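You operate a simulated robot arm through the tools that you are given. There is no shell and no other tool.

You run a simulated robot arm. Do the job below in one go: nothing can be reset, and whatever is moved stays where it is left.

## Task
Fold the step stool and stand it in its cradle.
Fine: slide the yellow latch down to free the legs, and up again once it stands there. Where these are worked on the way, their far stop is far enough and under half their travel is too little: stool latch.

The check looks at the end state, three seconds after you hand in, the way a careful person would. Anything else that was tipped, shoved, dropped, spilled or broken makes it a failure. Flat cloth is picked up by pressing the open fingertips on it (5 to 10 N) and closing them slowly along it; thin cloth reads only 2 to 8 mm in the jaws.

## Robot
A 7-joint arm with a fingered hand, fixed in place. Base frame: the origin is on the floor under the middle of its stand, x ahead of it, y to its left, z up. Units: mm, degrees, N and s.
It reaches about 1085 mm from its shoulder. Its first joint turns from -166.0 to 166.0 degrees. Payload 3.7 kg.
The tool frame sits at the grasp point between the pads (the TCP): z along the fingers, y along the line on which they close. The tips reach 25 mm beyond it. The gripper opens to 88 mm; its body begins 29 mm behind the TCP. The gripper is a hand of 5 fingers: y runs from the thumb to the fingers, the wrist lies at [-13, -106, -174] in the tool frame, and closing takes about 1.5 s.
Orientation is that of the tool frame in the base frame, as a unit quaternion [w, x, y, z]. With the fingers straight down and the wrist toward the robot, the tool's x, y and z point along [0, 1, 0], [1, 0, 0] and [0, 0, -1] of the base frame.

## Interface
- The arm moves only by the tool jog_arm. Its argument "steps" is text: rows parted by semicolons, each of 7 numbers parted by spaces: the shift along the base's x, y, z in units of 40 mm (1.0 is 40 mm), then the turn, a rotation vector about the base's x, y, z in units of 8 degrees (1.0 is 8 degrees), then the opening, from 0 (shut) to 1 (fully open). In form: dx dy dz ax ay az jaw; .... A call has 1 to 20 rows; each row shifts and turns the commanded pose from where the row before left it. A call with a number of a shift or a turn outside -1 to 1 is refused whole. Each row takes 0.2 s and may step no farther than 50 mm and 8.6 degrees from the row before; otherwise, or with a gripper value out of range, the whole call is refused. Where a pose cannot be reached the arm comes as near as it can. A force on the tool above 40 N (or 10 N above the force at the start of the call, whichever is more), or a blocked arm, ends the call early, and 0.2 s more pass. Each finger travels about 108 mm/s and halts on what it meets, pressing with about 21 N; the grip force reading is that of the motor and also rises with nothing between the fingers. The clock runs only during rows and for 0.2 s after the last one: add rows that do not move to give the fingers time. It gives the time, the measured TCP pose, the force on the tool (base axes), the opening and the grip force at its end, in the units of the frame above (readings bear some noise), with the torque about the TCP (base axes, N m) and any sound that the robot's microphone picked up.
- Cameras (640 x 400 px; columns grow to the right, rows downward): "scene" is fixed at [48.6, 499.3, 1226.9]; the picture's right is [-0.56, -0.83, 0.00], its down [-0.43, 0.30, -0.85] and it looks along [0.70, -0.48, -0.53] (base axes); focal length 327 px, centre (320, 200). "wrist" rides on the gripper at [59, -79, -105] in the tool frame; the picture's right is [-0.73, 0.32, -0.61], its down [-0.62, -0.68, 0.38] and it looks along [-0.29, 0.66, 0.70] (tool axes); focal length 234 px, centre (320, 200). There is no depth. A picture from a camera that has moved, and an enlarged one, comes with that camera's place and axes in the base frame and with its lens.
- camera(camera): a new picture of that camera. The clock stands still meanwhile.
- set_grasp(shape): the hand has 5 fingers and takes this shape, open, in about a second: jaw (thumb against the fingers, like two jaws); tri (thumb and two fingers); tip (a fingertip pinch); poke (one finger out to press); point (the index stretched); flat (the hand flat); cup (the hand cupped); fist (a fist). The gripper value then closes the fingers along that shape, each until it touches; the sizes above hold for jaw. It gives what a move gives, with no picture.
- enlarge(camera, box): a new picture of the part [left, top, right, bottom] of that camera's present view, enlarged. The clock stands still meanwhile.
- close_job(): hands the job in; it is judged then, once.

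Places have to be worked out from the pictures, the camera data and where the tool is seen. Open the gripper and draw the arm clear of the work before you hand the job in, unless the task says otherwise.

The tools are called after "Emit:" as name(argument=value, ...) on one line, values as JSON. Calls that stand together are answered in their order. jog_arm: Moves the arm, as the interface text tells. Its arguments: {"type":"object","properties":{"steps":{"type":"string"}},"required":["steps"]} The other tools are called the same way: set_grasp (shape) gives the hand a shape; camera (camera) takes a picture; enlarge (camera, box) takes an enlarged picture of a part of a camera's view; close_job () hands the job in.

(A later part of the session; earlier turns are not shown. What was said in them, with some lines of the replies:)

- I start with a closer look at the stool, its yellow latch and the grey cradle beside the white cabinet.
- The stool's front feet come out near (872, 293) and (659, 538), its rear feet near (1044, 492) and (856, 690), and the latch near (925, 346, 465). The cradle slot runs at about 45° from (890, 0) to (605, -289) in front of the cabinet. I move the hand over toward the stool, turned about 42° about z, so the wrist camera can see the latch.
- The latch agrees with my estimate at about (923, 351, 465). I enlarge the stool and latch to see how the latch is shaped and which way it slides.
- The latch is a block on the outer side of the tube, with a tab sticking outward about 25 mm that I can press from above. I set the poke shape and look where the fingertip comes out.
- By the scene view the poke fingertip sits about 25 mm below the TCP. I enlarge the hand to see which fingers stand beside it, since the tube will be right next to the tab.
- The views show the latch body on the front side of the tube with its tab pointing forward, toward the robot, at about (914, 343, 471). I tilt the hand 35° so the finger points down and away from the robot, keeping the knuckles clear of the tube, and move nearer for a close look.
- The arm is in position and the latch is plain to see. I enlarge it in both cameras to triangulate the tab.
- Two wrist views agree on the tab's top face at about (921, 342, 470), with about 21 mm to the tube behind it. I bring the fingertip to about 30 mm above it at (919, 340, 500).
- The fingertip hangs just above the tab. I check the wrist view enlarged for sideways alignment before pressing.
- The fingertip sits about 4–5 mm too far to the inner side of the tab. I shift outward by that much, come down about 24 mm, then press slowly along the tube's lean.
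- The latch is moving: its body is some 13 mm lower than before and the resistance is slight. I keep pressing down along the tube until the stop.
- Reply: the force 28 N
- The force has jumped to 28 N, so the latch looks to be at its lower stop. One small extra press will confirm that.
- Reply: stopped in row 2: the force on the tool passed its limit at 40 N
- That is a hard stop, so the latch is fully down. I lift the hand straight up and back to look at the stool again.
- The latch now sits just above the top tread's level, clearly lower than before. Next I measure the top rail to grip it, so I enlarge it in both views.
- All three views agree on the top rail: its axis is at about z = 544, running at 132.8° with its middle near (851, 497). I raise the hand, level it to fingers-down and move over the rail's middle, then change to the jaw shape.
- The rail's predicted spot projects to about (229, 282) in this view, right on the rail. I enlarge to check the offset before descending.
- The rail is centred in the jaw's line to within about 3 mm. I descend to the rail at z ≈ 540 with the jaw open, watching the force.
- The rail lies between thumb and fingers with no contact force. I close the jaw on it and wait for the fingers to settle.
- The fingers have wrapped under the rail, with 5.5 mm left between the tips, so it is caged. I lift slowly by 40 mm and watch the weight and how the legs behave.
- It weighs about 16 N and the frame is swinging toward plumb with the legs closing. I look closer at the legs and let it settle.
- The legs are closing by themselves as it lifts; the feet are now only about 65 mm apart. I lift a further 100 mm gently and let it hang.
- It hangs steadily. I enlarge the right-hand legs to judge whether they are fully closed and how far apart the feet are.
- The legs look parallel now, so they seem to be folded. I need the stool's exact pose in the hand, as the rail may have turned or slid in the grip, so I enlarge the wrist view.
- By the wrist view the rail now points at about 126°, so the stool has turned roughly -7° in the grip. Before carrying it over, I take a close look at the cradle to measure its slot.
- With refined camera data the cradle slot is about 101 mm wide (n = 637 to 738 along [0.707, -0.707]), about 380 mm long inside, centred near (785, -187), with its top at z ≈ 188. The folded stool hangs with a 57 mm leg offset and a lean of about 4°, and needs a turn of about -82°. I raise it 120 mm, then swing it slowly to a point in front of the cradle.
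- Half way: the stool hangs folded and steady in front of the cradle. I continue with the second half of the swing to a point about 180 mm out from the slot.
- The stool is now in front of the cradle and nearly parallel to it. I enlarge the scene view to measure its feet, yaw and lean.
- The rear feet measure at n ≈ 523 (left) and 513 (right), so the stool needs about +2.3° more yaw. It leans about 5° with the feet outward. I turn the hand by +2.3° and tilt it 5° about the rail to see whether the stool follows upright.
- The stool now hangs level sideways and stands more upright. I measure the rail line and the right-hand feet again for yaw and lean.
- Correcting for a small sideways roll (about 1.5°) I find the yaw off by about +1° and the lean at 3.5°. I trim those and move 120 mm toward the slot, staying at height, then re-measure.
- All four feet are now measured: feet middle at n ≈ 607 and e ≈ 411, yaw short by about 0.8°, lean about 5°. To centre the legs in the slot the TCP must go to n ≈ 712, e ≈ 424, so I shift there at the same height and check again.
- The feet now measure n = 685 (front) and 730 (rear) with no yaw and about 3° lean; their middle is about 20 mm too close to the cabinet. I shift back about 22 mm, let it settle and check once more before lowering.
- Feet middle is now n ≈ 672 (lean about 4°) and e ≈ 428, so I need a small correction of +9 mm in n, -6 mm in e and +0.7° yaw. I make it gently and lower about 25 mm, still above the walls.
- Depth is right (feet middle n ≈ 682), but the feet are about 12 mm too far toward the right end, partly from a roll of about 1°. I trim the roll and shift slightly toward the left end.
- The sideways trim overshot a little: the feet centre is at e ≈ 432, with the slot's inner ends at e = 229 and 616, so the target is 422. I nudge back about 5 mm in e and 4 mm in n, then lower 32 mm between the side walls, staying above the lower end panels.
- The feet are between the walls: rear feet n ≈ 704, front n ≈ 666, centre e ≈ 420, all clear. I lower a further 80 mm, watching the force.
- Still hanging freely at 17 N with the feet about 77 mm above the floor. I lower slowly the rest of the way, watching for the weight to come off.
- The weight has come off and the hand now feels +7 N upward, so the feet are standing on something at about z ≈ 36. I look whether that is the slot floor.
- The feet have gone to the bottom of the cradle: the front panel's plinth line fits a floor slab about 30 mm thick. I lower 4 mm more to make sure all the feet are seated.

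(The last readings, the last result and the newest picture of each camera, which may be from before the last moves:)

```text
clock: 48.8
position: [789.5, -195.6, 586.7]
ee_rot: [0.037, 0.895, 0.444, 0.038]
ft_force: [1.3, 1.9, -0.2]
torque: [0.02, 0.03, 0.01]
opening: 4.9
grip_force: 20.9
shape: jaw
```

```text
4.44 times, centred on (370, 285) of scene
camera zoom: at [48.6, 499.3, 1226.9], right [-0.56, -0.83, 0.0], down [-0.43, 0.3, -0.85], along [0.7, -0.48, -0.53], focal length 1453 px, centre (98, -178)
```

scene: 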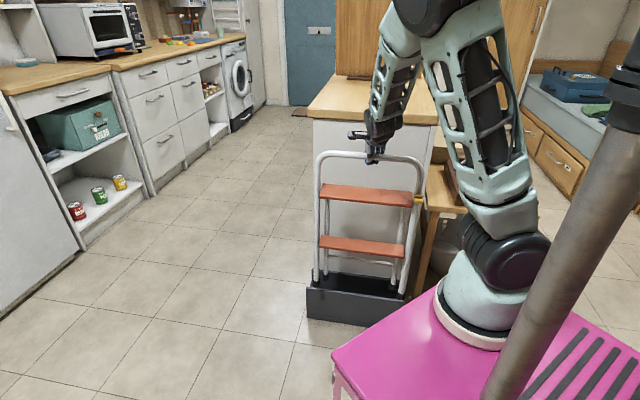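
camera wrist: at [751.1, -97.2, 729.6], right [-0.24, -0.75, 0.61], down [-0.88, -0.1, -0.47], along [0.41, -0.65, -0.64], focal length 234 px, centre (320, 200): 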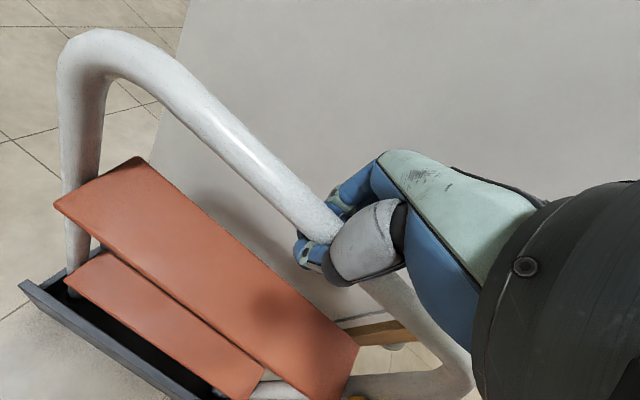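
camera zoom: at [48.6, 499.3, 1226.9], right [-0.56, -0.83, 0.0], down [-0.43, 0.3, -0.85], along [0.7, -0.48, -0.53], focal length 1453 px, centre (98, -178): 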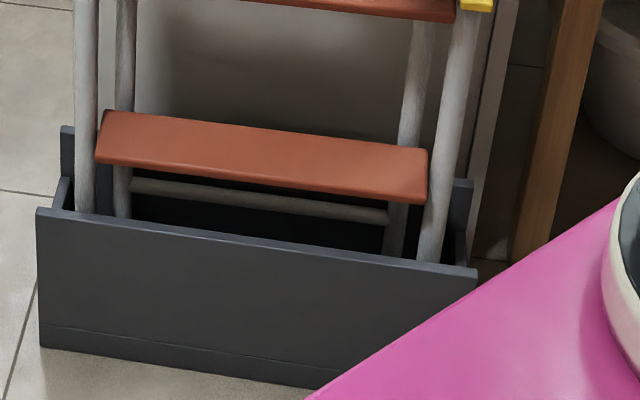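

The force is near zero and the rail has risen slightly in the grip, so the stool stands on the cradle floor. It still leans back about 3.5°, so I bring the rail outward about 22 mm to stand it nearly upright before letting go.

Emit:
jog_arm(steps="-0.1 0.1 0 0 0 0 0; -0.1 0.1 0 0 0 0 0; -0.1 0.1 0 0 0 0 0; -0.09 0.09 0 0 0 0 0; 0 0 0 0 0 0 0; 0 0 0 0 0 0 0")

Emit:
enlarge(camera="scene", box=[290, 160, 450, 330])

Emit:
enlarge(camera="scene", box=[300, 240, 440, 330])

Emit:
camera(camera="wrist")

```text
clock: 50.2
position: [772.1, -179.2, 586.1]
ee_rot: [0.036, 0.894, 0.445, 0.037]
ft_force: [0.6, 1.1, -6.0]
torque: [-0.04, -0.04, -0.01]
opening: 4.8
grip_force: 20.9
shape: jaw
```

```text
2.35 times, centred on (370, 245) of scene
camera zoom: at [48.6, 499.3, 1226.9], right [-0.56, -0.83, 0.0], down [-0.43, 0.3, -0.85], along [0.7, -0.48, -0.53], focal length 769 px, centre (202, 94)
```

zoom: 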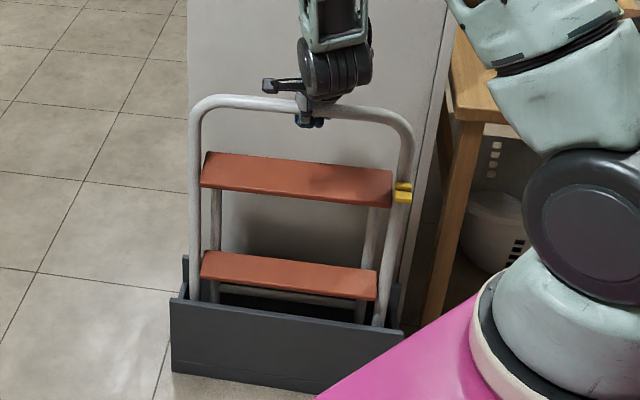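

```text
4.44 times, centred on (370, 285) of scene
camera zoom: at [48.6, 499.3, 1226.9], right [-0.56, -0.83, 0.0], down [-0.43, 0.3, -0.85], along [0.7, -0.48, -0.53], focal length 1453 px, centre (98, -178)
```

zoom: 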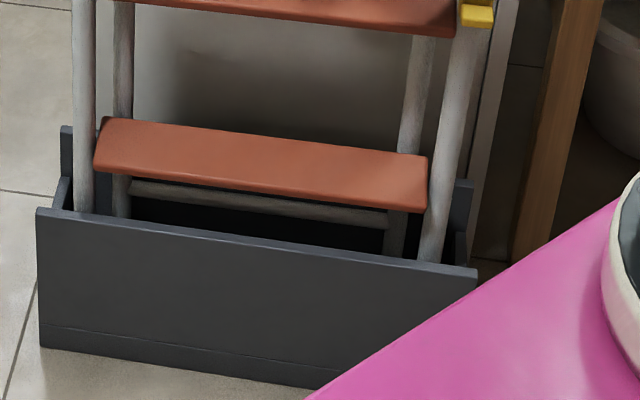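

```text
taken
camera wrist: at [735.0, -81.8, 684.3], right [-0.24, -0.75, 0.61], down [-0.88, -0.1, -0.47], along [0.41, -0.65, -0.64], focal length 234 px, centre (320, 200)
```

wrist: 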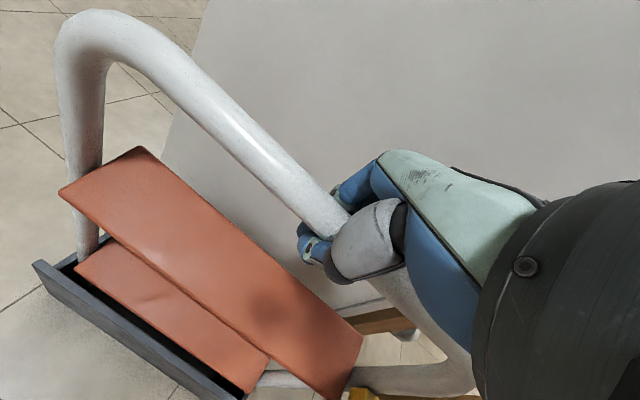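

The stool now stands nearly upright at rail n ≈ 673 with most of its weight on the cradle. I open the jaw slowly and watch that it stays put.

Emit:
jog_arm(steps="0 0 0 0 0 0 0.15; 0 0 0 0 0 0 0.3; 0 0 0 0 0 0 0.5; 0 0 0 0 0 0 0.7; 0 0 0 0 0 0 0.85; 0 0 0 0 0 0 0.9; 0 0 0 0 0 0 0.9; 0 0 0 0 0 0 0.9")

Emit:
enlarge(camera="scene", box=[290, 160, 450, 330])

Emit:
camera(camera="wrist")

```text
clock: 52.0
position: [774.7, -180.6, 586.7]
ee_rot: [0.036, 0.894, 0.444, 0.037]
ft_force: [0.1, 0.8, -0.9]
torque: [-0.02, -0.01, 0.01]
opening: 79.2
grip_force: 0.0
shape: jaw
```

```text
2.35 times, centred on (370, 245) of scene
camera zoom: at [48.6, 499.3, 1226.9], right [-0.56, -0.83, 0.0], down [-0.43, 0.3, -0.85], along [0.7, -0.48, -0.53], focal length 769 px, centre (202, 94)
```

zoom: 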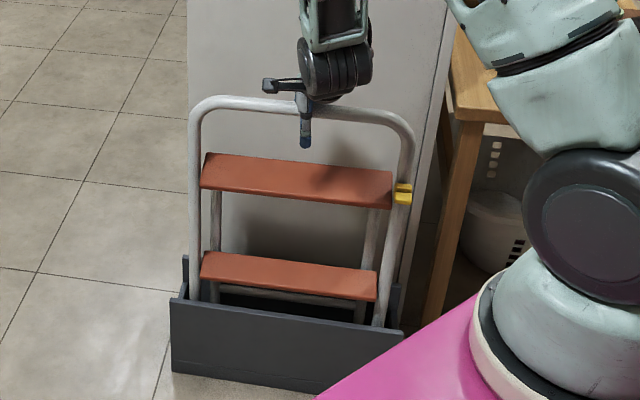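

```text
taken
camera wrist: at [735.0, -81.8, 684.4], right [-0.24, -0.75, 0.61], down [-0.88, -0.1, -0.47], along [0.41, -0.65, -0.64], focal length 234 px, centre (320, 200)
```

wrist: 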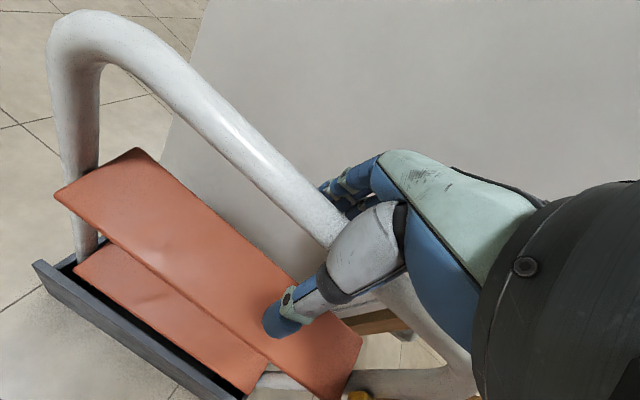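

The stool stands on its own. I lift the open hand straight up off the rail and draw back outward, then look at the whole stool and the latch.

Emit:
jog_arm(steps="0 0 0.25 0 0 0 0.9; 0 0 0.5 0 0 0 0.9; 0 0 0.75 0 0 0 0.9; 0 0 0.9 0 0 0 0.9; 0 0 0.9 0 0 0 0.9; 0 0 0.9 0 0 0 0.9; -0.5 0.5 0.3 0 0 0 0.9; -0.6 0.6 0 0 0 0 0.9; -0.6 0.6 0 0 0 0 0.9; -0.6 0.6 0 0 0 0 0.9; -0.6 0.6 0 0 0 0 0.9; 0 0 0 0 0 0 0.9")

Emit:
camera(camera="scene")

Emit:
camera(camera="wrist")

```text
clock: 54.6
position: [676.6, -59.5, 772.9]
ee_rot: [0.035, 0.895, 0.443, 0.036]
ft_force: [-0.6, -0.2, -0.6]
torque: [0.04, 0.01, 0.03]
opening: 79.2
grip_force: 0.1
shape: jaw
out of reach, approached as far as the arm can: row 10, 11
```

```text
taken
```

scene: 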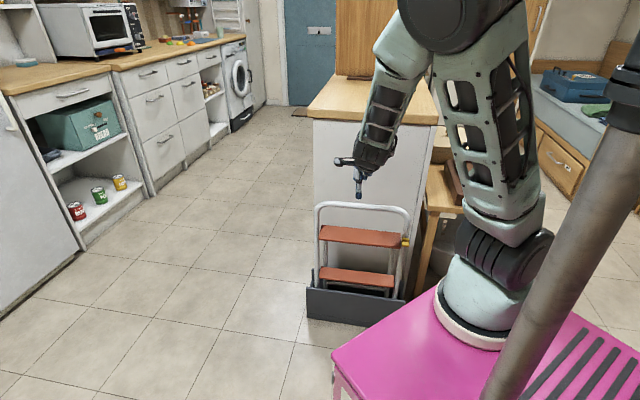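

```text
taken
camera wrist: at [638.4, 38.1, 872.0], right [-0.24, -0.75, 0.61], down [-0.88, -0.1, -0.47], along [0.41, -0.65, -0.64], focal length 234 px, centre (320, 200)
```

wrist: 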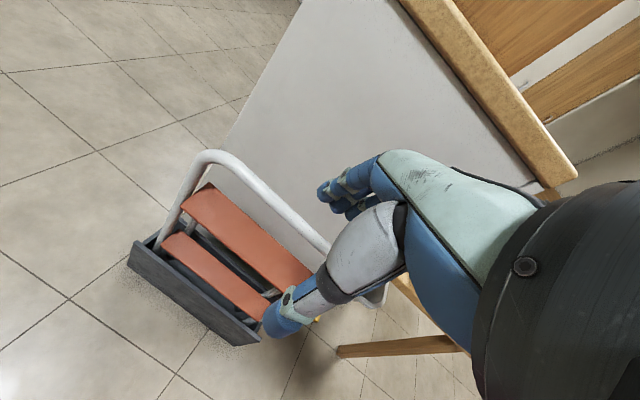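

The stool stands in the cradle by itself; the last rows of my retreat hit the arm's reach limit, which does no harm. I look closely at the latch and at how the stool is seated.

Emit:
enlarge(camera="scene", box=[380, 215, 430, 265])

Emit:
enlarge(camera="scene", box=[295, 190, 425, 330])

Emit:
enlarge(camera="wrist", box=[110, 130, 400, 360])

```text
8.00 times, centred on (405, 240) of scene
camera zoom: at [48.6, 499.3, 1226.9], right [-0.56, -0.83, 0.0], down [-0.43, 0.3, -0.85], along [0.7, -0.48, -0.53], focal length 2615 px, centre (-360, -120)
```

zoom: 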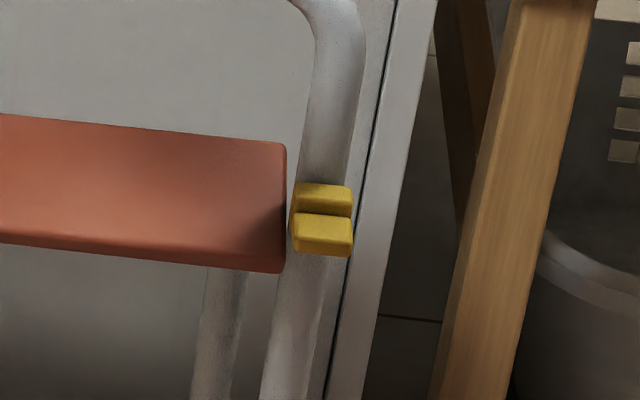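

```text
2.86 times, centred on (360, 260) of scene
camera zoom: at [48.6, 499.3, 1226.9], right [-0.56, -0.83, 0.0], down [-0.43, 0.3, -0.85], along [0.7, -0.48, -0.53], focal length 934 px, centre (206, 29)
```

zoom: 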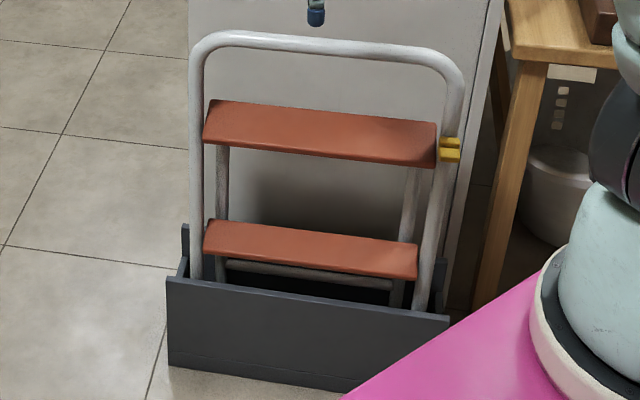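

```text
1.74 times, centred on (255, 245) of wrist
camera zoom: at [638.4, 38.1, 872.0], right [-0.24, -0.75, 0.61], down [-0.88, -0.1, -0.47], along [0.41, -0.65, -0.64], focal length 407 px, centre (433, 122)
```

zoom: 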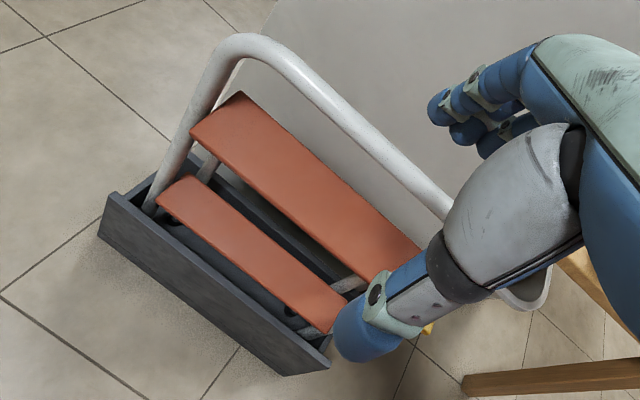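

The stool is well seated. By the scene view the tab spans n = 625–647, e = 246–272 and z = 471–483, just above the tread's level (447–464). To push it up from below I need a finger pointing toward the stool, so I try the "point" shape and see where its tip lies.

Emit:
set_grasp(shape="point")

Emit:
camera(camera="wrist")

Emit:
enlarge(camera="scene", box=[320, 120, 420, 220])

```text
clock: 55.5
position: [676.8, -59.9, 774.4]
ee_rot: [0.035, 0.895, 0.443, 0.037]
ft_force: [-0.2, 0.6, -0.8]
torque: [0.0, 0.03, -0.01]
opening: 80.5
grip_force: 0.0
shape: point
```

```text
taken
camera wrist: at [638.6, 38.1, 872.0], right [-0.24, -0.75, 0.61], down [-0.88, -0.1, -0.47], along [0.41, -0.65, -0.64], focal length 234 px, centre (320, 200)
```

wrist: 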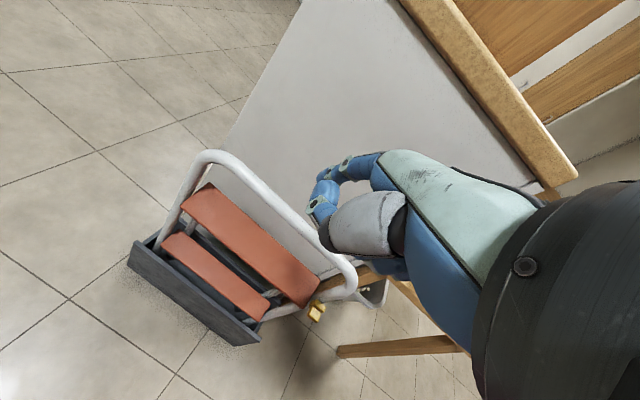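

```text
4.00 times, centred on (370, 170) of scene
camera zoom: at [48.6, 499.3, 1226.9], right [-0.56, -0.83, 0.0], down [-0.43, 0.3, -0.85], along [0.7, -0.48, -0.53], focal length 1307 px, centre (120, 320)
```

zoom: 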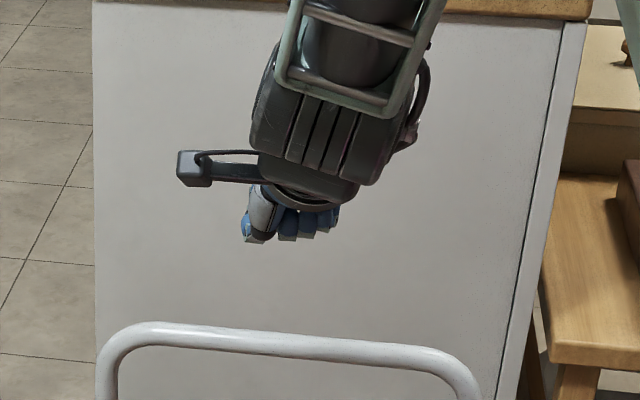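

The finger shape is hard to make out here, so I enlarge the hand.

Emit:
enlarge(camera="wrist", box=[280, 130, 440, 290])

Emit:
enlarge(camera="wrist", box=[240, 240, 400, 360])

```text
2.50 times, centred on (360, 210) of wrist
camera zoom: at [638.6, 38.1, 872.0], right [-0.24, -0.75, 0.61], down [-0.88, -0.1, -0.47], along [0.41, -0.65, -0.64], focal length 585 px, centre (220, 175)
```

zoom: 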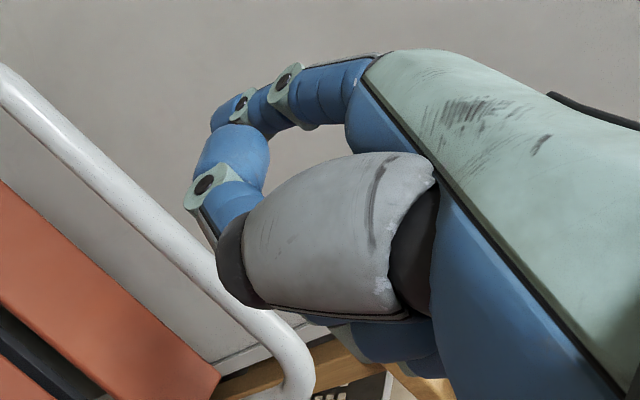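

```text
3.33 times, centred on (320, 300) of wrist
camera zoom: at [638.6, 38.1, 872.0], right [-0.24, -0.75, 0.61], down [-0.88, -0.1, -0.47], along [0.41, -0.65, -0.64], focal length 781 px, centre (320, -133)
```

zoom: 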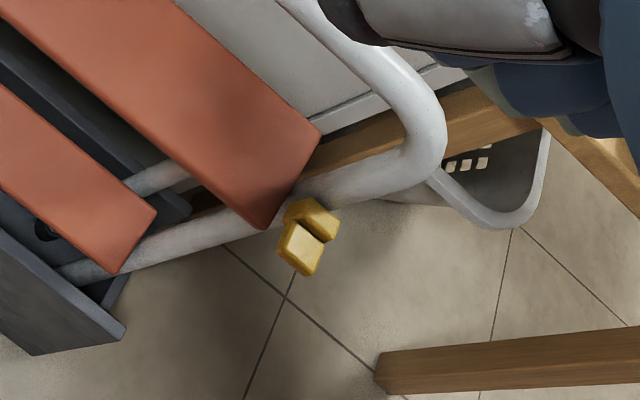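

The "point" shape stretches the finger off to one side, while "poke" is known to me, with its tip 25 mm beyond the TCP. I go back to poke and turn the hand so the finger lies level, pointing toward the stool with the index side up, well clear in front of it.

Emit:
set_grasp(shape="poke")

Emit:
jog_arm(steps="0 -0.06 -0.06 -0.0105 -0.73 -0.609 1; 0 -0.06 -0.06 -0.0105 -0.73 -0.609 1; 0 -0.06 -0.06 -0.0105 -0.73 -0.609 1; 0 -0.06 -0.06 -0.0105 -0.73 -0.609 1; 0 -0.06 -0.06 -0.0105 -0.73 -0.609 1; 0 -0.06 -0.06 -0.0105 -0.73 -0.609 1; 0 -0.06 -0.06 -0.0105 -0.73 -0.609 1; 0 -0.06 -0.06 -0.0105 -0.73 -0.609 1; 0 0 0 0 0 0 1")

Emit:
camera(camera="scene")

```text
clock: 56.4
position: [676.9, -60.5, 774.2]
ee_rot: [0.036, 0.895, 0.443, 0.035]
ft_force: [-0.3, -0.6, -0.1]
torque: [-0.02, 0.0, 0.0]
opening: 0.0
grip_force: 0.1
shape: poke
```

```text
clock: 58.4
position: [707.8, -69.4, 763.8]
ee_rot: [0.221, 0.9, 0.079, 0.366]
ft_force: [-0.2, -0.6, 0.2]
torque: [0.02, -0.01, -0.01]
opening: 0.0
grip_force: 0.1
shape: poke
out of reach, approached as far as the arm can: row 1, 2, 3, 4
```

```text
taken
```

scene: 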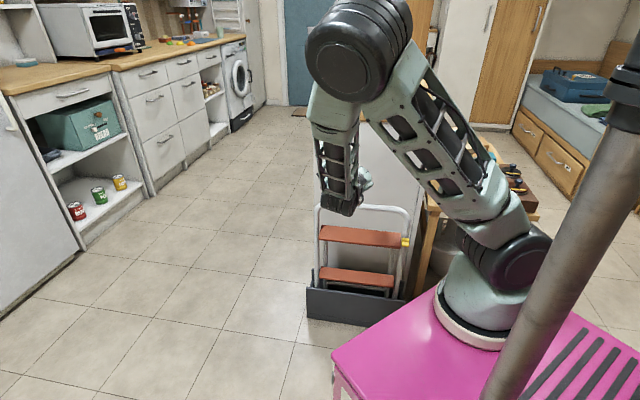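

The turn is going as planned. I finish it while drifting lower and slightly outward, still clear of the stool.

Emit:
jog_arm(steps="-0.15 -0.05 -0.3 -0.0105 -0.73 -0.609 1; -0.15 -0.05 -0.3 -0.0105 -0.73 -0.609 1; -0.15 -0.05 -0.3 -0.0105 -0.73 -0.609 1; -0.15 -0.05 -0.3 -0.0105 -0.73 -0.609 1; -0.15 -0.05 -0.3 -0.0105 -0.73 -0.609 1; -0.15 -0.05 -0.3 -0.0105 -0.73 -0.609 1; -0.15 -0.05 -0.3 -0.0105 -0.73 -0.609 1; -0.15 -0.05 -0.3 -0.0105 -0.73 -0.609 1; -0.15 -0.05 -0.3 -0.0105 -0.73 -0.609 1; 0 0 0 0 0 0 1")

Emit:
camera(camera="scene")

Emit:
camera(camera="wrist")

```text
clock: 60.6
position: [654.5, -87.7, 655.1]
ee_rot: [0.353, 0.614, -0.352, 0.612]
ft_force: [-0.3, -0.1, 0.6]
torque: [-0.01, 0.0, 0.0]
opening: 0.0
grip_force: 0.0
shape: poke
```

```text
taken
```

scene: 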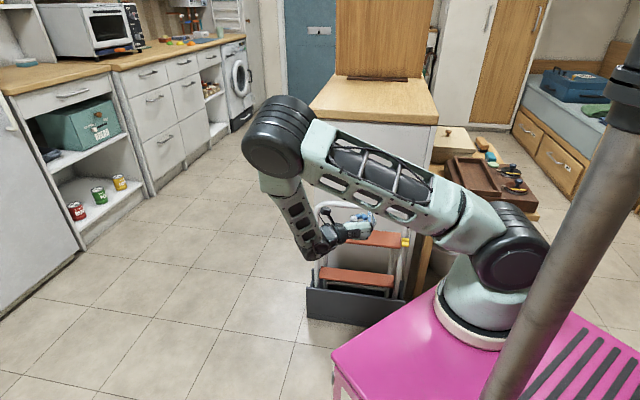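

```text
taken
camera wrist: at [669.4, 43.1, 713.8], right [-0.59, 0.36, -0.72], down [0.78, 0.01, -0.63], along [-0.22, -0.93, -0.29], focal length 234 px, centre (320, 200)
```

wrist: 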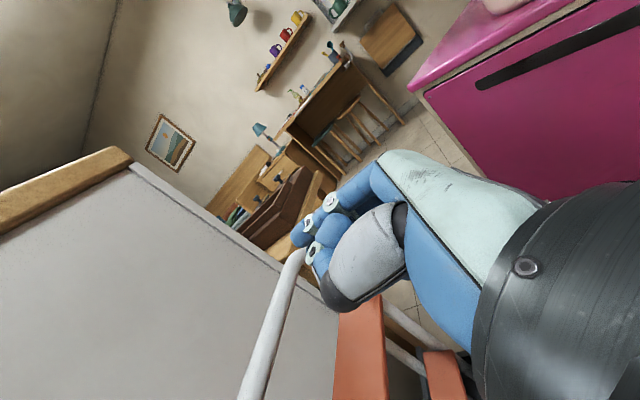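

The hand now points level toward the stool, with the wrist free. I enlarge to find the fingertip and compare it with the tab.

Emit:
enlarge(camera="scene", box=[310, 190, 430, 270])

Emit:
enlarge(camera="wrist", box=[230, 160, 480, 400])

```text
5.00 times, centred on (370, 230) of scene
camera zoom: at [48.6, 499.3, 1226.9], right [-0.56, -0.83, 0.0], down [-0.43, 0.3, -0.85], along [0.7, -0.48, -0.53], focal length 1634 px, centre (70, 50)
```

zoom: 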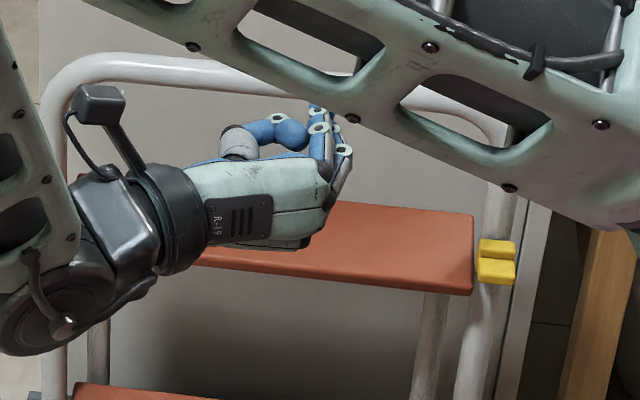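

```text
1.67 times, centred on (355, 280) of wrist
camera zoom: at [669.4, 43.1, 713.8], right [-0.59, 0.36, -0.72], down [0.78, 0.01, -0.63], along [-0.22, -0.93, -0.29], focal length 390 px, centre (262, 67)
```

zoom: 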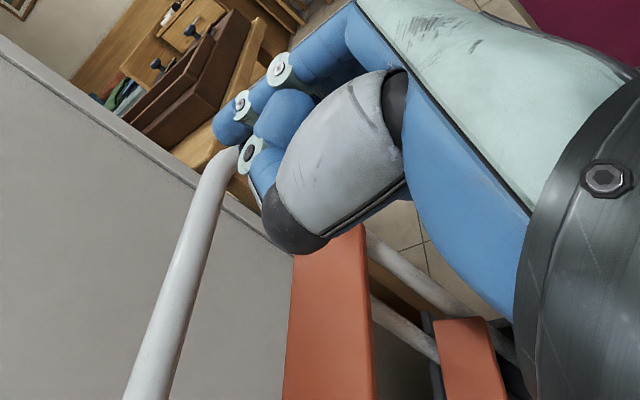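

The finger lies level along n. I bring it to about 25 mm in front of the tab and 12 mm below it, tip near n = 600, e = 254, z = 450.

Emit:
jog_arm(steps="-0.1535 -0.336 -0.5225 0 0 0 1; -0.1535 -0.336 -0.5225 0 0 0 1; -0.1535 -0.336 -0.5225 0 0 0 1; -0.1535 -0.336 -0.5225 0 0 0 1; -0.1535 -0.336 -0.5225 0 0 0 1; -0.1535 -0.336 -0.5225 0 0 0 1; -0.1535 -0.336 -0.5225 0 0 0 1; -0.1535 -0.336 -0.5225 0 0 0 1; -0.1535 -0.336 -0.5225 0 0 0 1; -0.1535 -0.336 -0.5225 0 0 0 1; 0 0 0 0 0 0 1")

Emit:
camera(camera="scene")

Emit:
camera(camera="wrist")

```text
clock: 63.0
position: [592.7, -222.4, 445.9]
ee_rot: [0.354, 0.614, -0.351, 0.612]
ft_force: [-0.3, 0.2, 0.5]
torque: [0.01, -0.01, -0.02]
opening: 0.0
grip_force: 0.1
shape: poke
```

```text
taken
```

scene: 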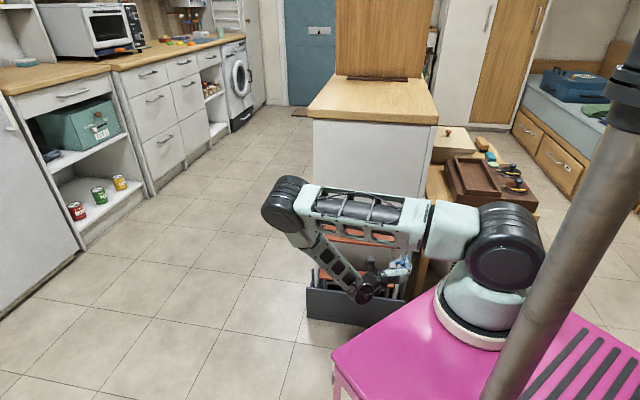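

```text
taken
camera wrist: at [608.1, -91.4, 504.8], right [-0.59, 0.36, -0.72], down [0.78, 0.01, -0.63], along [-0.22, -0.93, -0.29], focal length 234 px, centre (320, 200)
```

wrist: 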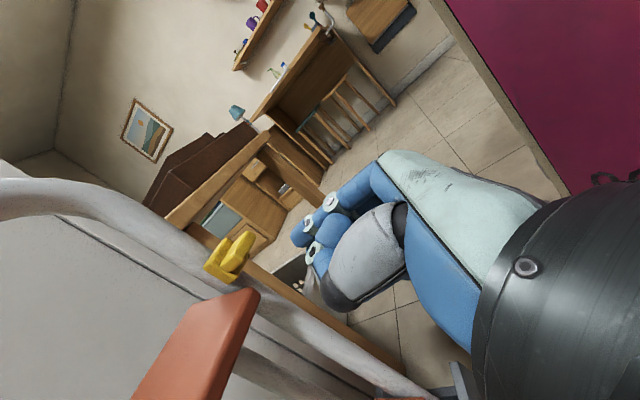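

The wrist camera now sees the finger and the latch side by side. I enlarge to measure their offset.

Emit:
enlarge(camera="wrist", box=[180, 170, 360, 310])

Emit:
enlarge(camera="scene", box=[340, 215, 430, 285])

```text
2.86 times, centred on (270, 240) of wrist
camera zoom: at [608.1, -91.4, 504.8], right [-0.59, 0.36, -0.72], down [0.78, 0.01, -0.63], along [-0.22, -0.93, -0.29], focal length 669 px, centre (463, 86)
```

zoom: 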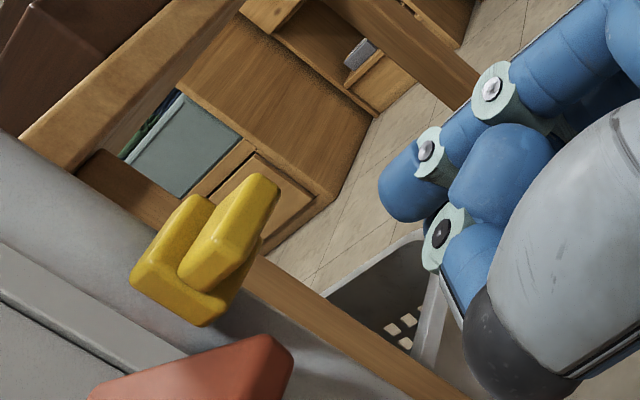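

```text
5.71 times, centred on (385, 250) of scene
camera zoom: at [48.6, 499.3, 1226.9], right [-0.56, -0.83, 0.0], down [-0.43, 0.3, -0.85], along [0.7, -0.48, -0.53], focal length 1868 px, centre (-51, -86)
```

zoom: 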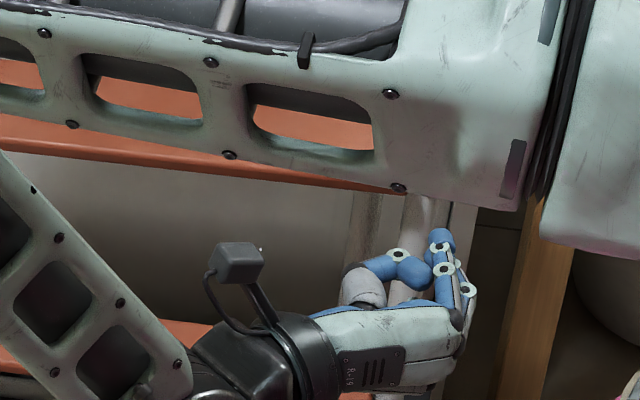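

I need a closer look at the latch from this side.

Emit:
enlarge(camera="wrist", box=[200, 205, 280, 275])

Emit:
enlarge(camera="wrist", box=[270, 170, 370, 300])

```text
5.71 times, centred on (240, 240) of wrist
camera zoom: at [608.1, -91.4, 504.8], right [-0.59, 0.36, -0.72], down [0.78, 0.01, -0.63], along [-0.22, -0.93, -0.29], focal length 1338 px, centre (777, -29)
```

zoom: 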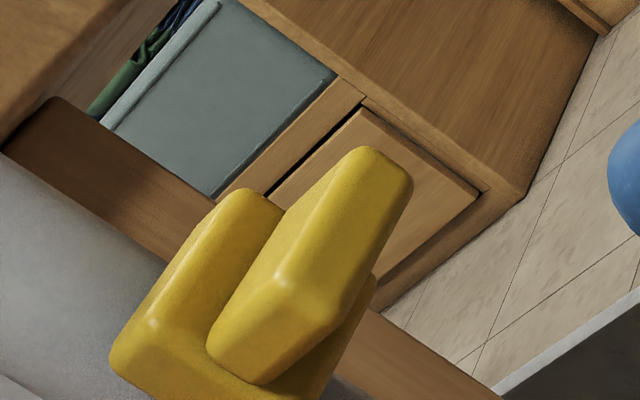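

```text
3.08 times, centred on (320, 235) of wrist
camera zoom: at [608.1, -91.4, 504.8], right [-0.59, 0.36, -0.72], down [0.78, 0.01, -0.63], along [-0.22, -0.93, -0.29], focal length 720 px, centre (320, 92)
```

zoom: 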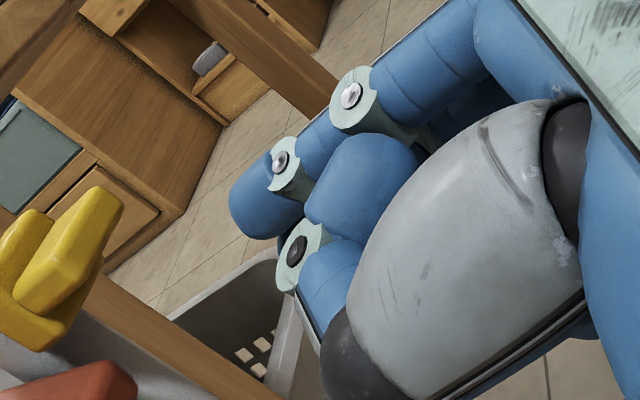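

Triangulated from both cameras, the tab's front-top corner is at n = 627.5, e = 270, z = 479, and the fingertip is near n = 600, e = 253, z = 453, about 10 mm below the tab. I advance 35 mm along n so the finger goes under it.

Emit:
jog_arm(steps="0.206 -0.206 0 0 0 0 1; 0.206 -0.206 0 0 0 0 1; 0.206 -0.206 0 0 0 0 1; 0 0 0 0 0 0 1")

Emit:
enlarge(camera="wrist", box=[180, 170, 360, 310])

Emit:
enlarge(camera="scene", box=[370, 225, 430, 275])

```text
clock: 64.0
position: [618.6, -246.7, 447.1]
ee_rot: [0.354, 0.614, -0.351, 0.612]
ft_force: [0.1, -0.9, 0.4]
torque: [-0.04, 0.0, 0.03]
opening: 0.1
grip_force: 0.1
shape: poke
```

```text
2.86 times, centred on (270, 240) of wrist
camera zoom: at [633.0, -115.5, 504.4], right [-0.59, 0.36, -0.72], down [0.78, 0.01, -0.63], along [-0.22, -0.93, -0.29], focal length 669 px, centre (463, 86)
```

zoom: 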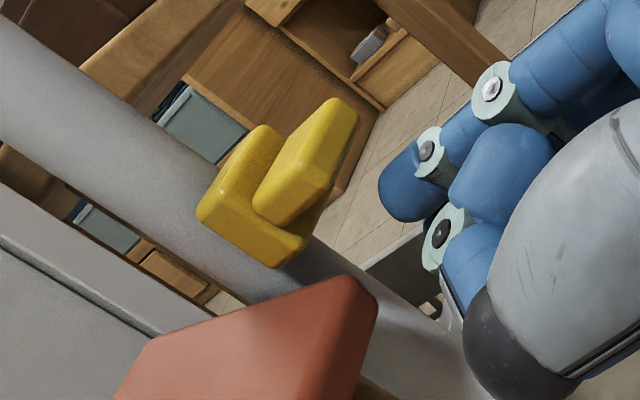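

```text
8.00 times, centred on (400, 250) of scene
camera zoom: at [48.6, 499.3, 1226.9], right [-0.56, -0.83, 0.0], down [-0.43, 0.3, -0.85], along [0.7, -0.48, -0.53], focal length 2615 px, centre (-320, -200)
```

zoom: 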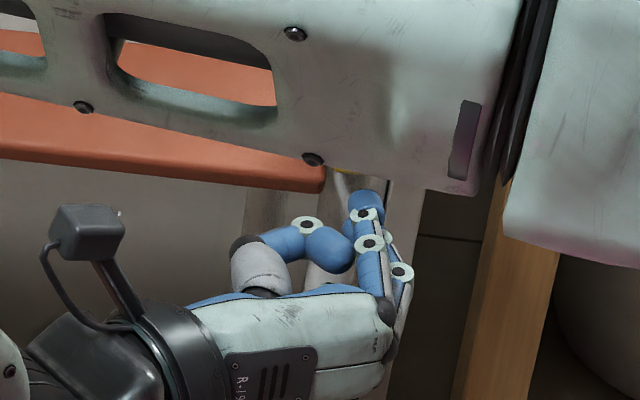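

The finger is now under the tab (tip near n = 634, e = 252, z = 451). I raise it in small steps and watch the force and the latch.

Emit:
jog_arm(steps="0 0 0.1 0 0 0 1; 0 0 0.1 0 0 0 1; 0 0 0.1 0 0 0 1; 0 0 0.1 0 0 0 1; 0 0 0.1 0 0 0 1; 0 0 0.1 0 0 0 1")

Emit:
enlarge(camera="wrist", box=[180, 170, 360, 310])

```text
clock: 65.4
position: [617.3, -247.1, 470.4]
ee_rot: [0.354, 0.614, -0.352, 0.611]
ft_force: [-0.7, -0.1, -0.9]
torque: [-0.05, 0.01, 0.02]
opening: 0.0
grip_force: 0.1
shape: poke
```

```text
2.86 times, centred on (270, 240) of wrist
camera zoom: at [632.8, -115.4, 528.7], right [-0.59, 0.36, -0.72], down [0.78, 0.01, -0.63], along [-0.22, -0.93, -0.29], focal length 669 px, centre (463, 86)
```

zoom: 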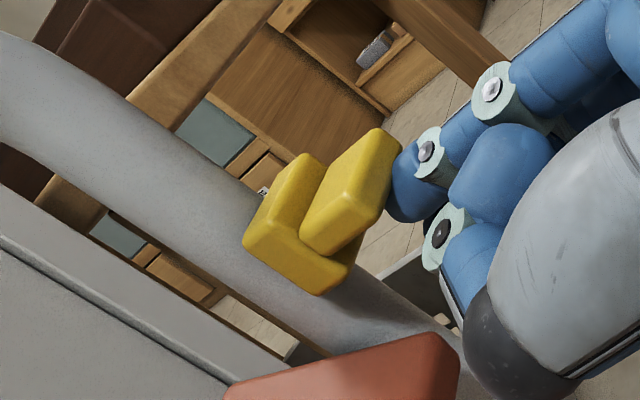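

The tab now rests on the finger and has already risen about 12 mm. I keep raising in small steps until the upper stop is felt.

Emit:
jog_arm(steps="0 0 0.1 0 0 0 1; 0 0 0.1 0 0 0 1; 0 0 0.1 0 0 0 1; 0 0 0 0 0 0 1")

Emit:
enlarge(camera="wrist", box=[180, 170, 360, 310])

```text
clock: 66.4
position: [617.6, -247.0, 482.1]
ee_rot: [0.354, 0.614, -0.352, 0.612]
ft_force: [-0.1, 0.6, -0.6]
torque: [0.02, 0.03, -0.03]
opening: 0.1
grip_force: 0.2
shape: poke
```

```text
2.86 times, centred on (270, 240) of wrist
camera zoom: at [632.7, -115.5, 540.7], right [-0.59, 0.36, -0.72], down [0.78, 0.01, -0.63], along [-0.22, -0.93, -0.29], focal length 669 px, centre (463, 86)
```

zoom: 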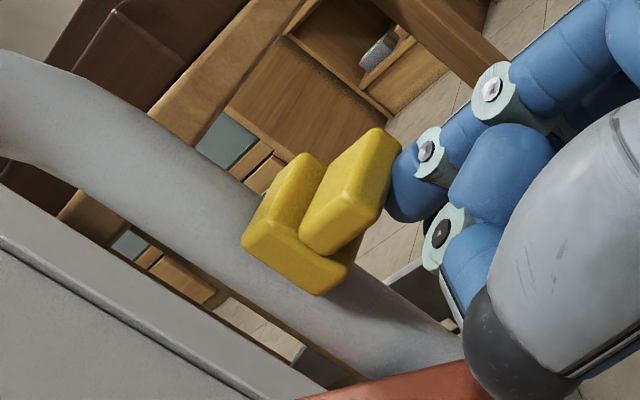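

The latch moves along with the finger at no noticeable force, roughly 24 mm up so far. I continue in 2 mm steps to the stop, careful not to lift the stool.

Emit:
jog_arm(steps="0 0 0.06 0 0 0 1; 0 0 0.06 0 0 0 1; 0 0 0 0 0 0 1")

```text
clock: 67.2
position: [617.7, -245.6, 487.1]
ee_rot: [0.354, 0.614, -0.352, 0.612]
ft_force: [0.6, 0.6, 0.5]
torque: [-0.02, -0.01, 0.0]
opening: 0.0
grip_force: 0.0
shape: poke
```

Still no resistance at z = 487. I go up a little more.

Emit:
jog_arm(steps="0 0 0.05 0 0 0 1; 0 0 0.05 0 0 0 1; 0 0 0 0 0 0 1")

Emit:
enlarge(camera="wrist", box=[180, 170, 360, 310])

```text
clock: 68.0
position: [617.9, -246.5, 490.2]
ee_rot: [0.353, 0.613, -0.352, 0.613]
ft_force: [1.7, 0.5, -8.9]
torque: [0.15, 0.07, 0.01]
opening: 0.0
grip_force: 0.1
shape: poke
```

```text
2.86 times, centred on (270, 240) of wrist
camera zoom: at [632.8, -115.1, 549.0], right [-0.59, 0.36, -0.72], down [0.78, 0.01, -0.63], along [-0.22, -0.93, -0.29], focal length 669 px, centre (463, 86)
```

zoom: 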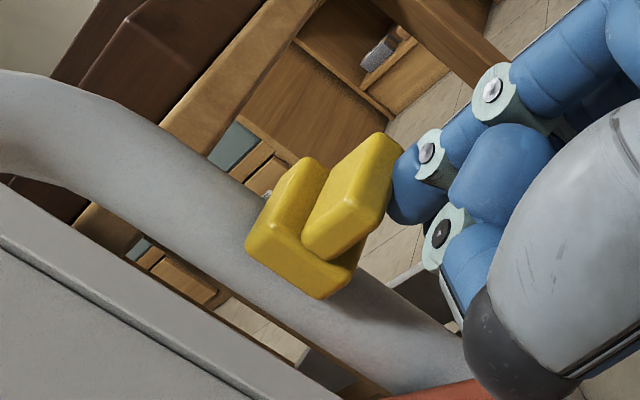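

The finger now feels 9 N downward, so the latch is at its upper stop after about 30 mm of travel. I lower the finger 8 mm to see that the latch stays up.

Emit:
jog_arm(steps="0 0 -0.1 0 0 0 1; 0 0 -0.1 0 0 0 1; 0 0 0 0 0 0 1")

Emit:
enlarge(camera="wrist", box=[180, 170, 360, 310])

```text
clock: 68.8
position: [617.9, -246.7, 483.4]
ee_rot: [0.354, 0.614, -0.352, 0.612]
ft_force: [-0.7, 0.0, -0.6]
torque: [0.0, -0.02, -0.03]
opening: 0.0
grip_force: 0.1
shape: poke
```

```text
2.86 times, centred on (270, 240) of wrist
camera zoom: at [632.6, -115.3, 541.7], right [-0.59, 0.36, -0.72], down [0.78, 0.01, -0.63], along [-0.22, -0.93, -0.29], focal length 669 px, centre (463, 86)
```

zoom: 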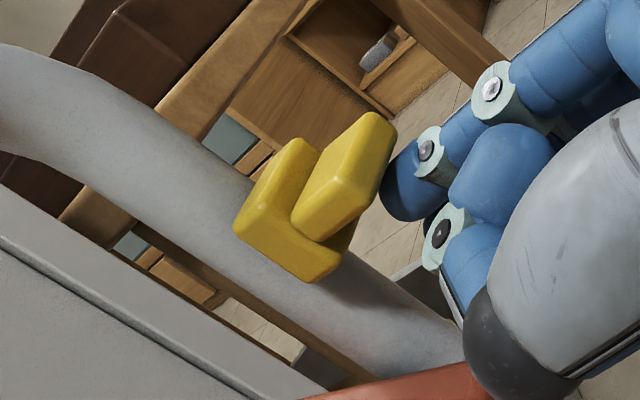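

A gap has opened between finger and tab and the latch stays up. I lower a little more and withdraw along -n.

Emit:
jog_arm(steps="0 0 -0.12 0 0 0 1; -0.2 0.2 0 0 0 0 1; -0.3 0.3 0 0 0 0 1; -0.4 0.4 0 0 0 0 1; -0.4 0.4 0 0 0 0 1; -0.4 0.4 0.2 0 0 0 1; 0 0 0 0 0 0 1")

Emit:
camera(camera="wrist")

Emit:
camera(camera="scene")

```text
clock: 70.4
position: [549.4, -177.5, 485.7]
ee_rot: [0.353, 0.614, -0.352, 0.612]
ft_force: [0.8, -0.3, -0.1]
torque: [-0.05, -0.02, 0.03]
opening: 0.0
grip_force: 0.1
shape: poke
```

```text
taken
camera wrist: at [564.3, -47.4, 544.4], right [-0.59, 0.36, -0.72], down [0.78, 0.01, -0.63], along [-0.22, -0.93, -0.29], focal length 234 px, centre (320, 200)
```

wrist: 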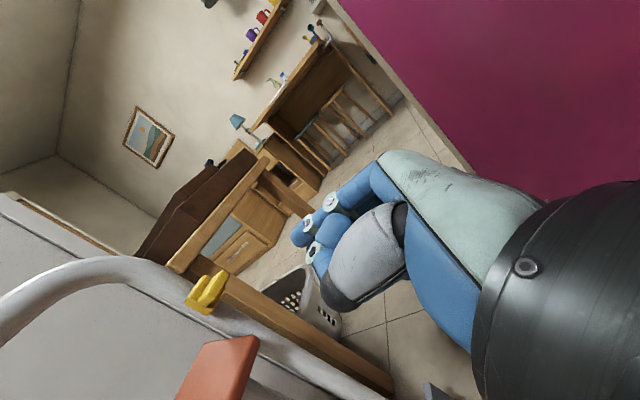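

```text
taken
```

scene: 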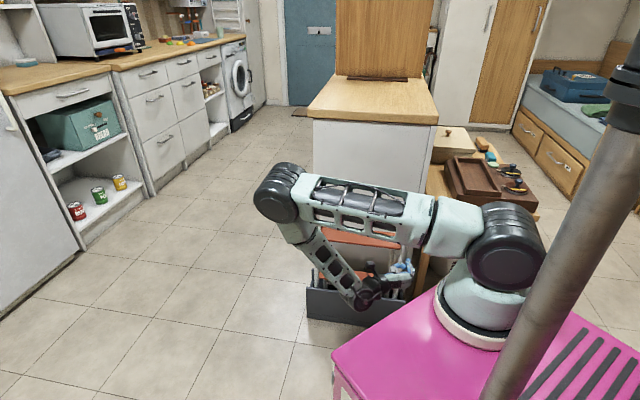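

The latch is up and the finger is free. I retrace the way out: back along the front of the stool and up, clear of everything.

Emit:
jog_arm(steps="0.22 0.26 0.3 0 0 0 1; 0.22 0.26 0.4 0 0 0 1; 0.22 0.26 0.5 0 0 0 1; 0.22 0.26 0.5 0 0 0 1; 0.22 0.26 0.5 0 0 0 1; 0.22 0.26 0.5 0 0 0 1; 0.22 0.26 0.5 0 0 0 1; 0.22 0.26 0.5 0 0 0 1; 0.22 0.26 0.5 0 0 0 1; 0.22 0.26 0.5 0 0 0 1; 0 0 0 0 0 0 1")

Emit:
camera(camera="scene")

Emit:
camera(camera="wrist")

```text
clock: 72.8
position: [637.7, -74.5, 675.2]
ee_rot: [0.353, 0.614, -0.353, 0.611]
ft_force: [-0.3, 0.8, 0.3]
torque: [0.02, 0.0, -0.02]
opening: 0.0
grip_force: 0.0
shape: poke
```

```text
taken
```

scene: 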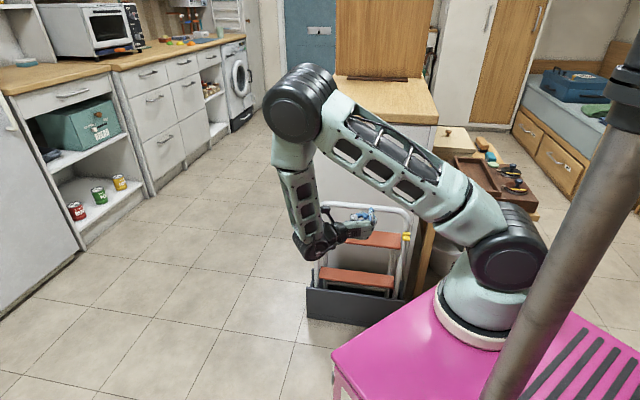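

```text
taken
camera wrist: at [653.2, 56.9, 732.8], right [-0.59, 0.36, -0.72], down [0.78, 0.01, -0.63], along [-0.22, -0.93, -0.29], focal length 234 px, centre (320, 200)
```

wrist: 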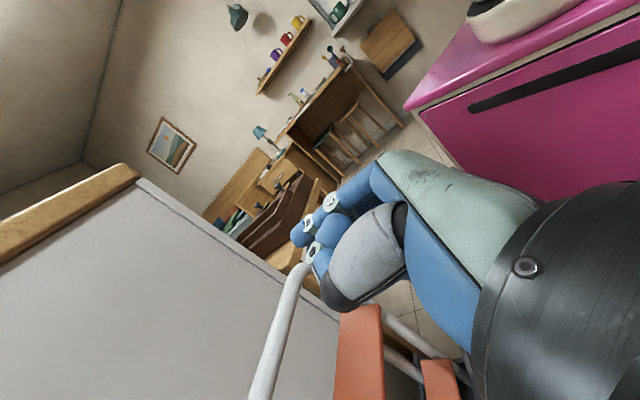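

Clear of the stool. I move further left and up so the whole stool is in view, then open the hand.

Emit:
jog_arm(steps="0.02 0.6 0.4 0 0 0 1; 0.02 0.8 0.45 0 0 0 1; 0.02 0.8 0.45 0 0 0 1; 0.02 0.8 0.45 0 0 0 1; 0.02 0.8 0.45 0 0 0 1; 0.02 0.8 0.45 0 0 0 1; 0.02 0.8 0.45 0 0 0 1; 0.02 0.6 0.4 0 0 0 1; 0 0 0 0 0 0 1")

Emit:
set_grasp(shape="jaw")

Emit:
camera(camera="scene")

Emit:
enlarge(camera="scene", box=[290, 180, 440, 330])

Emit:
enlarge(camera="scene", box=[380, 215, 430, 265])

Emit:
camera(camera="wrist")

```text
clock: 74.8
position: [643.5, 167.2, 813.7]
ee_rot: [0.354, 0.614, -0.352, 0.611]
ft_force: [0.6, 0.6, -0.3]
torque: [-0.01, -0.01, 0.0]
opening: 0.0
grip_force: 0.0
shape: poke
```

```text
clock: 75.7
position: [643.7, 166.3, 812.5]
ee_rot: [0.353, 0.615, -0.352, 0.611]
ft_force: [-0.6, 0.2, 0.3]
torque: [-0.01, -0.01, 0.0]
opening: 87.8
grip_force: 0.1
shape: jaw
```

```text
taken
```

scene: 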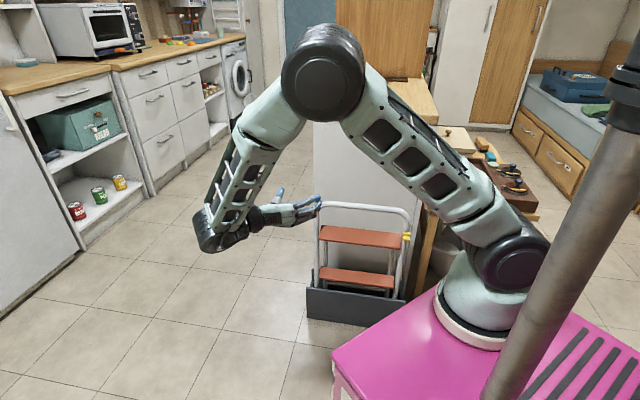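

```text
2.67 times, centred on (365, 255) of scene
camera zoom: at [48.6, 499.3, 1226.9], right [-0.56, -0.83, 0.0], down [-0.43, 0.3, -0.85], along [0.7, -0.48, -0.53], focal length 872 px, centre (200, 53)
```

zoom: 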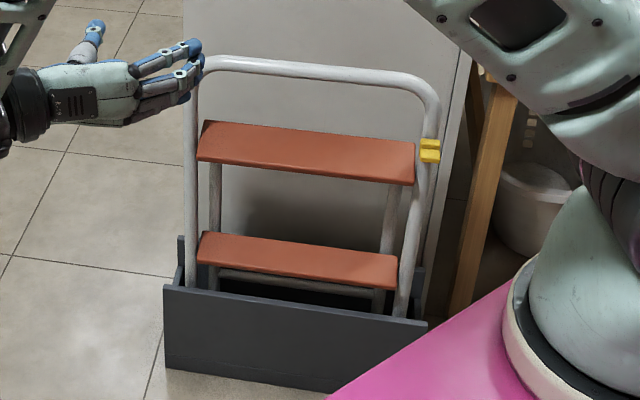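

```text
8.00 times, centred on (405, 240) of scene
camera zoom: at [48.6, 499.3, 1226.9], right [-0.56, -0.83, 0.0], down [-0.43, 0.3, -0.85], along [0.7, -0.48, -0.53], focal length 2615 px, centre (-360, -120)
```

zoom: 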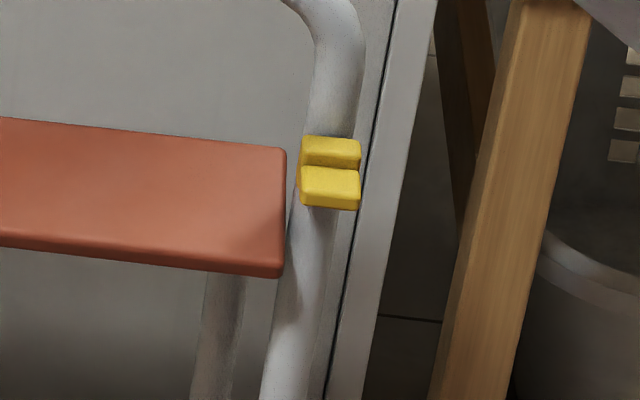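

```text
taken
camera wrist: at [659.2, 297.1, 872.0], right [-0.59, 0.36, -0.72], down [0.78, 0.01, -0.63], along [-0.22, -0.93, -0.29], focal length 234 px, centre (320, 200)
```

wrist: 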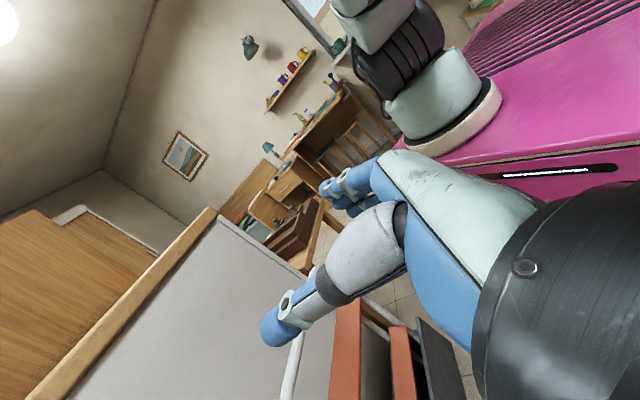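

The latch is about 27 mm higher than before and at its stop, the stool stands folded and upright in the cradle, and nothing else has moved. I draw the arm a bit further up and away and take one last look.

Emit:
jog_arm(steps="0 0.3 0.6 0 0 0 1; 0 0.3 0.7 0 0 0 1; 0 0.3 0.7 0 0 0 1; 0 0.3 0.6 0 0 0 1; 0 0 0 0 0 0 1; 0 0 0 0 0 0 1; 0 0 0 0 0 0 1")

Emit:
camera(camera="scene")

Emit:
enlarge(camera="scene", box=[290, 180, 440, 330])

```text
clock: 77.3
position: [643.1, 214.0, 918.3]
ee_rot: [0.353, 0.614, -0.352, 0.612]
ft_force: [0.4, 0.1, 0.4]
torque: [0.01, -0.01, 0.01]
opening: 87.7
grip_force: 0.0
shape: jaw
```

```text
taken
```

scene: 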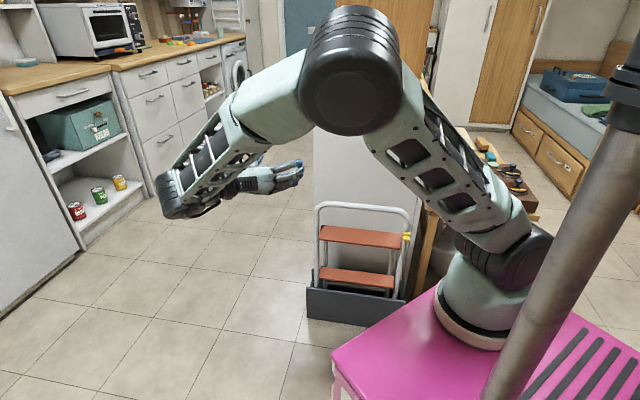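

```text
2.67 times, centred on (365, 255) of scene
camera zoom: at [48.6, 499.3, 1226.9], right [-0.56, -0.83, 0.0], down [-0.43, 0.3, -0.85], along [0.7, -0.48, -0.53], focal length 872 px, centre (200, 53)
```

zoom: 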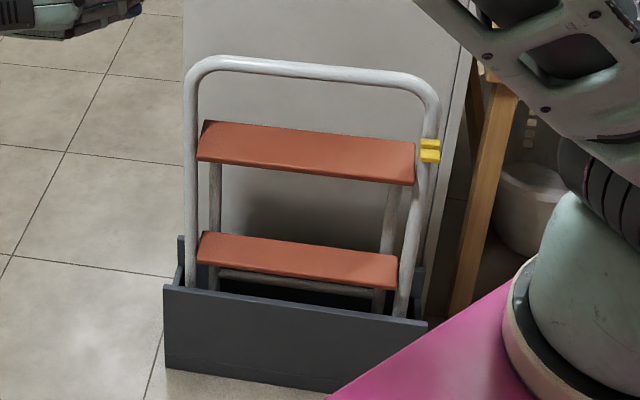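

The stool stands steady and folded in its cradle with the latch up. The hand is open and the arm clear, so I hand the job in.

Emit:
close_job()

```text
The job is handed in.
```

The step stool is folded and standing upright in its cradle, with the yellow latch slid back up. I have handed the job in, but no verdict on the check has come back.

- **Latch down:** I pressed the latch down about 29 mm to its lower stop, where the force rose to 40 N.
- **Folding:** The legs closed by themselves when I lifted the stool by its top rail.
- **Cradle:** I lowered it between the cradle walls until its weight came off the hand, set it nearly upright and let go. It did not shift afterwards.
- **Latch up:** I pushed the latch up about 27–30 mm from below until it stopped at 9 N, and it stayed there when the finger came away.

In the last scene pictures nothing else looks moved. The hand is open and the arm is clear of the stool.
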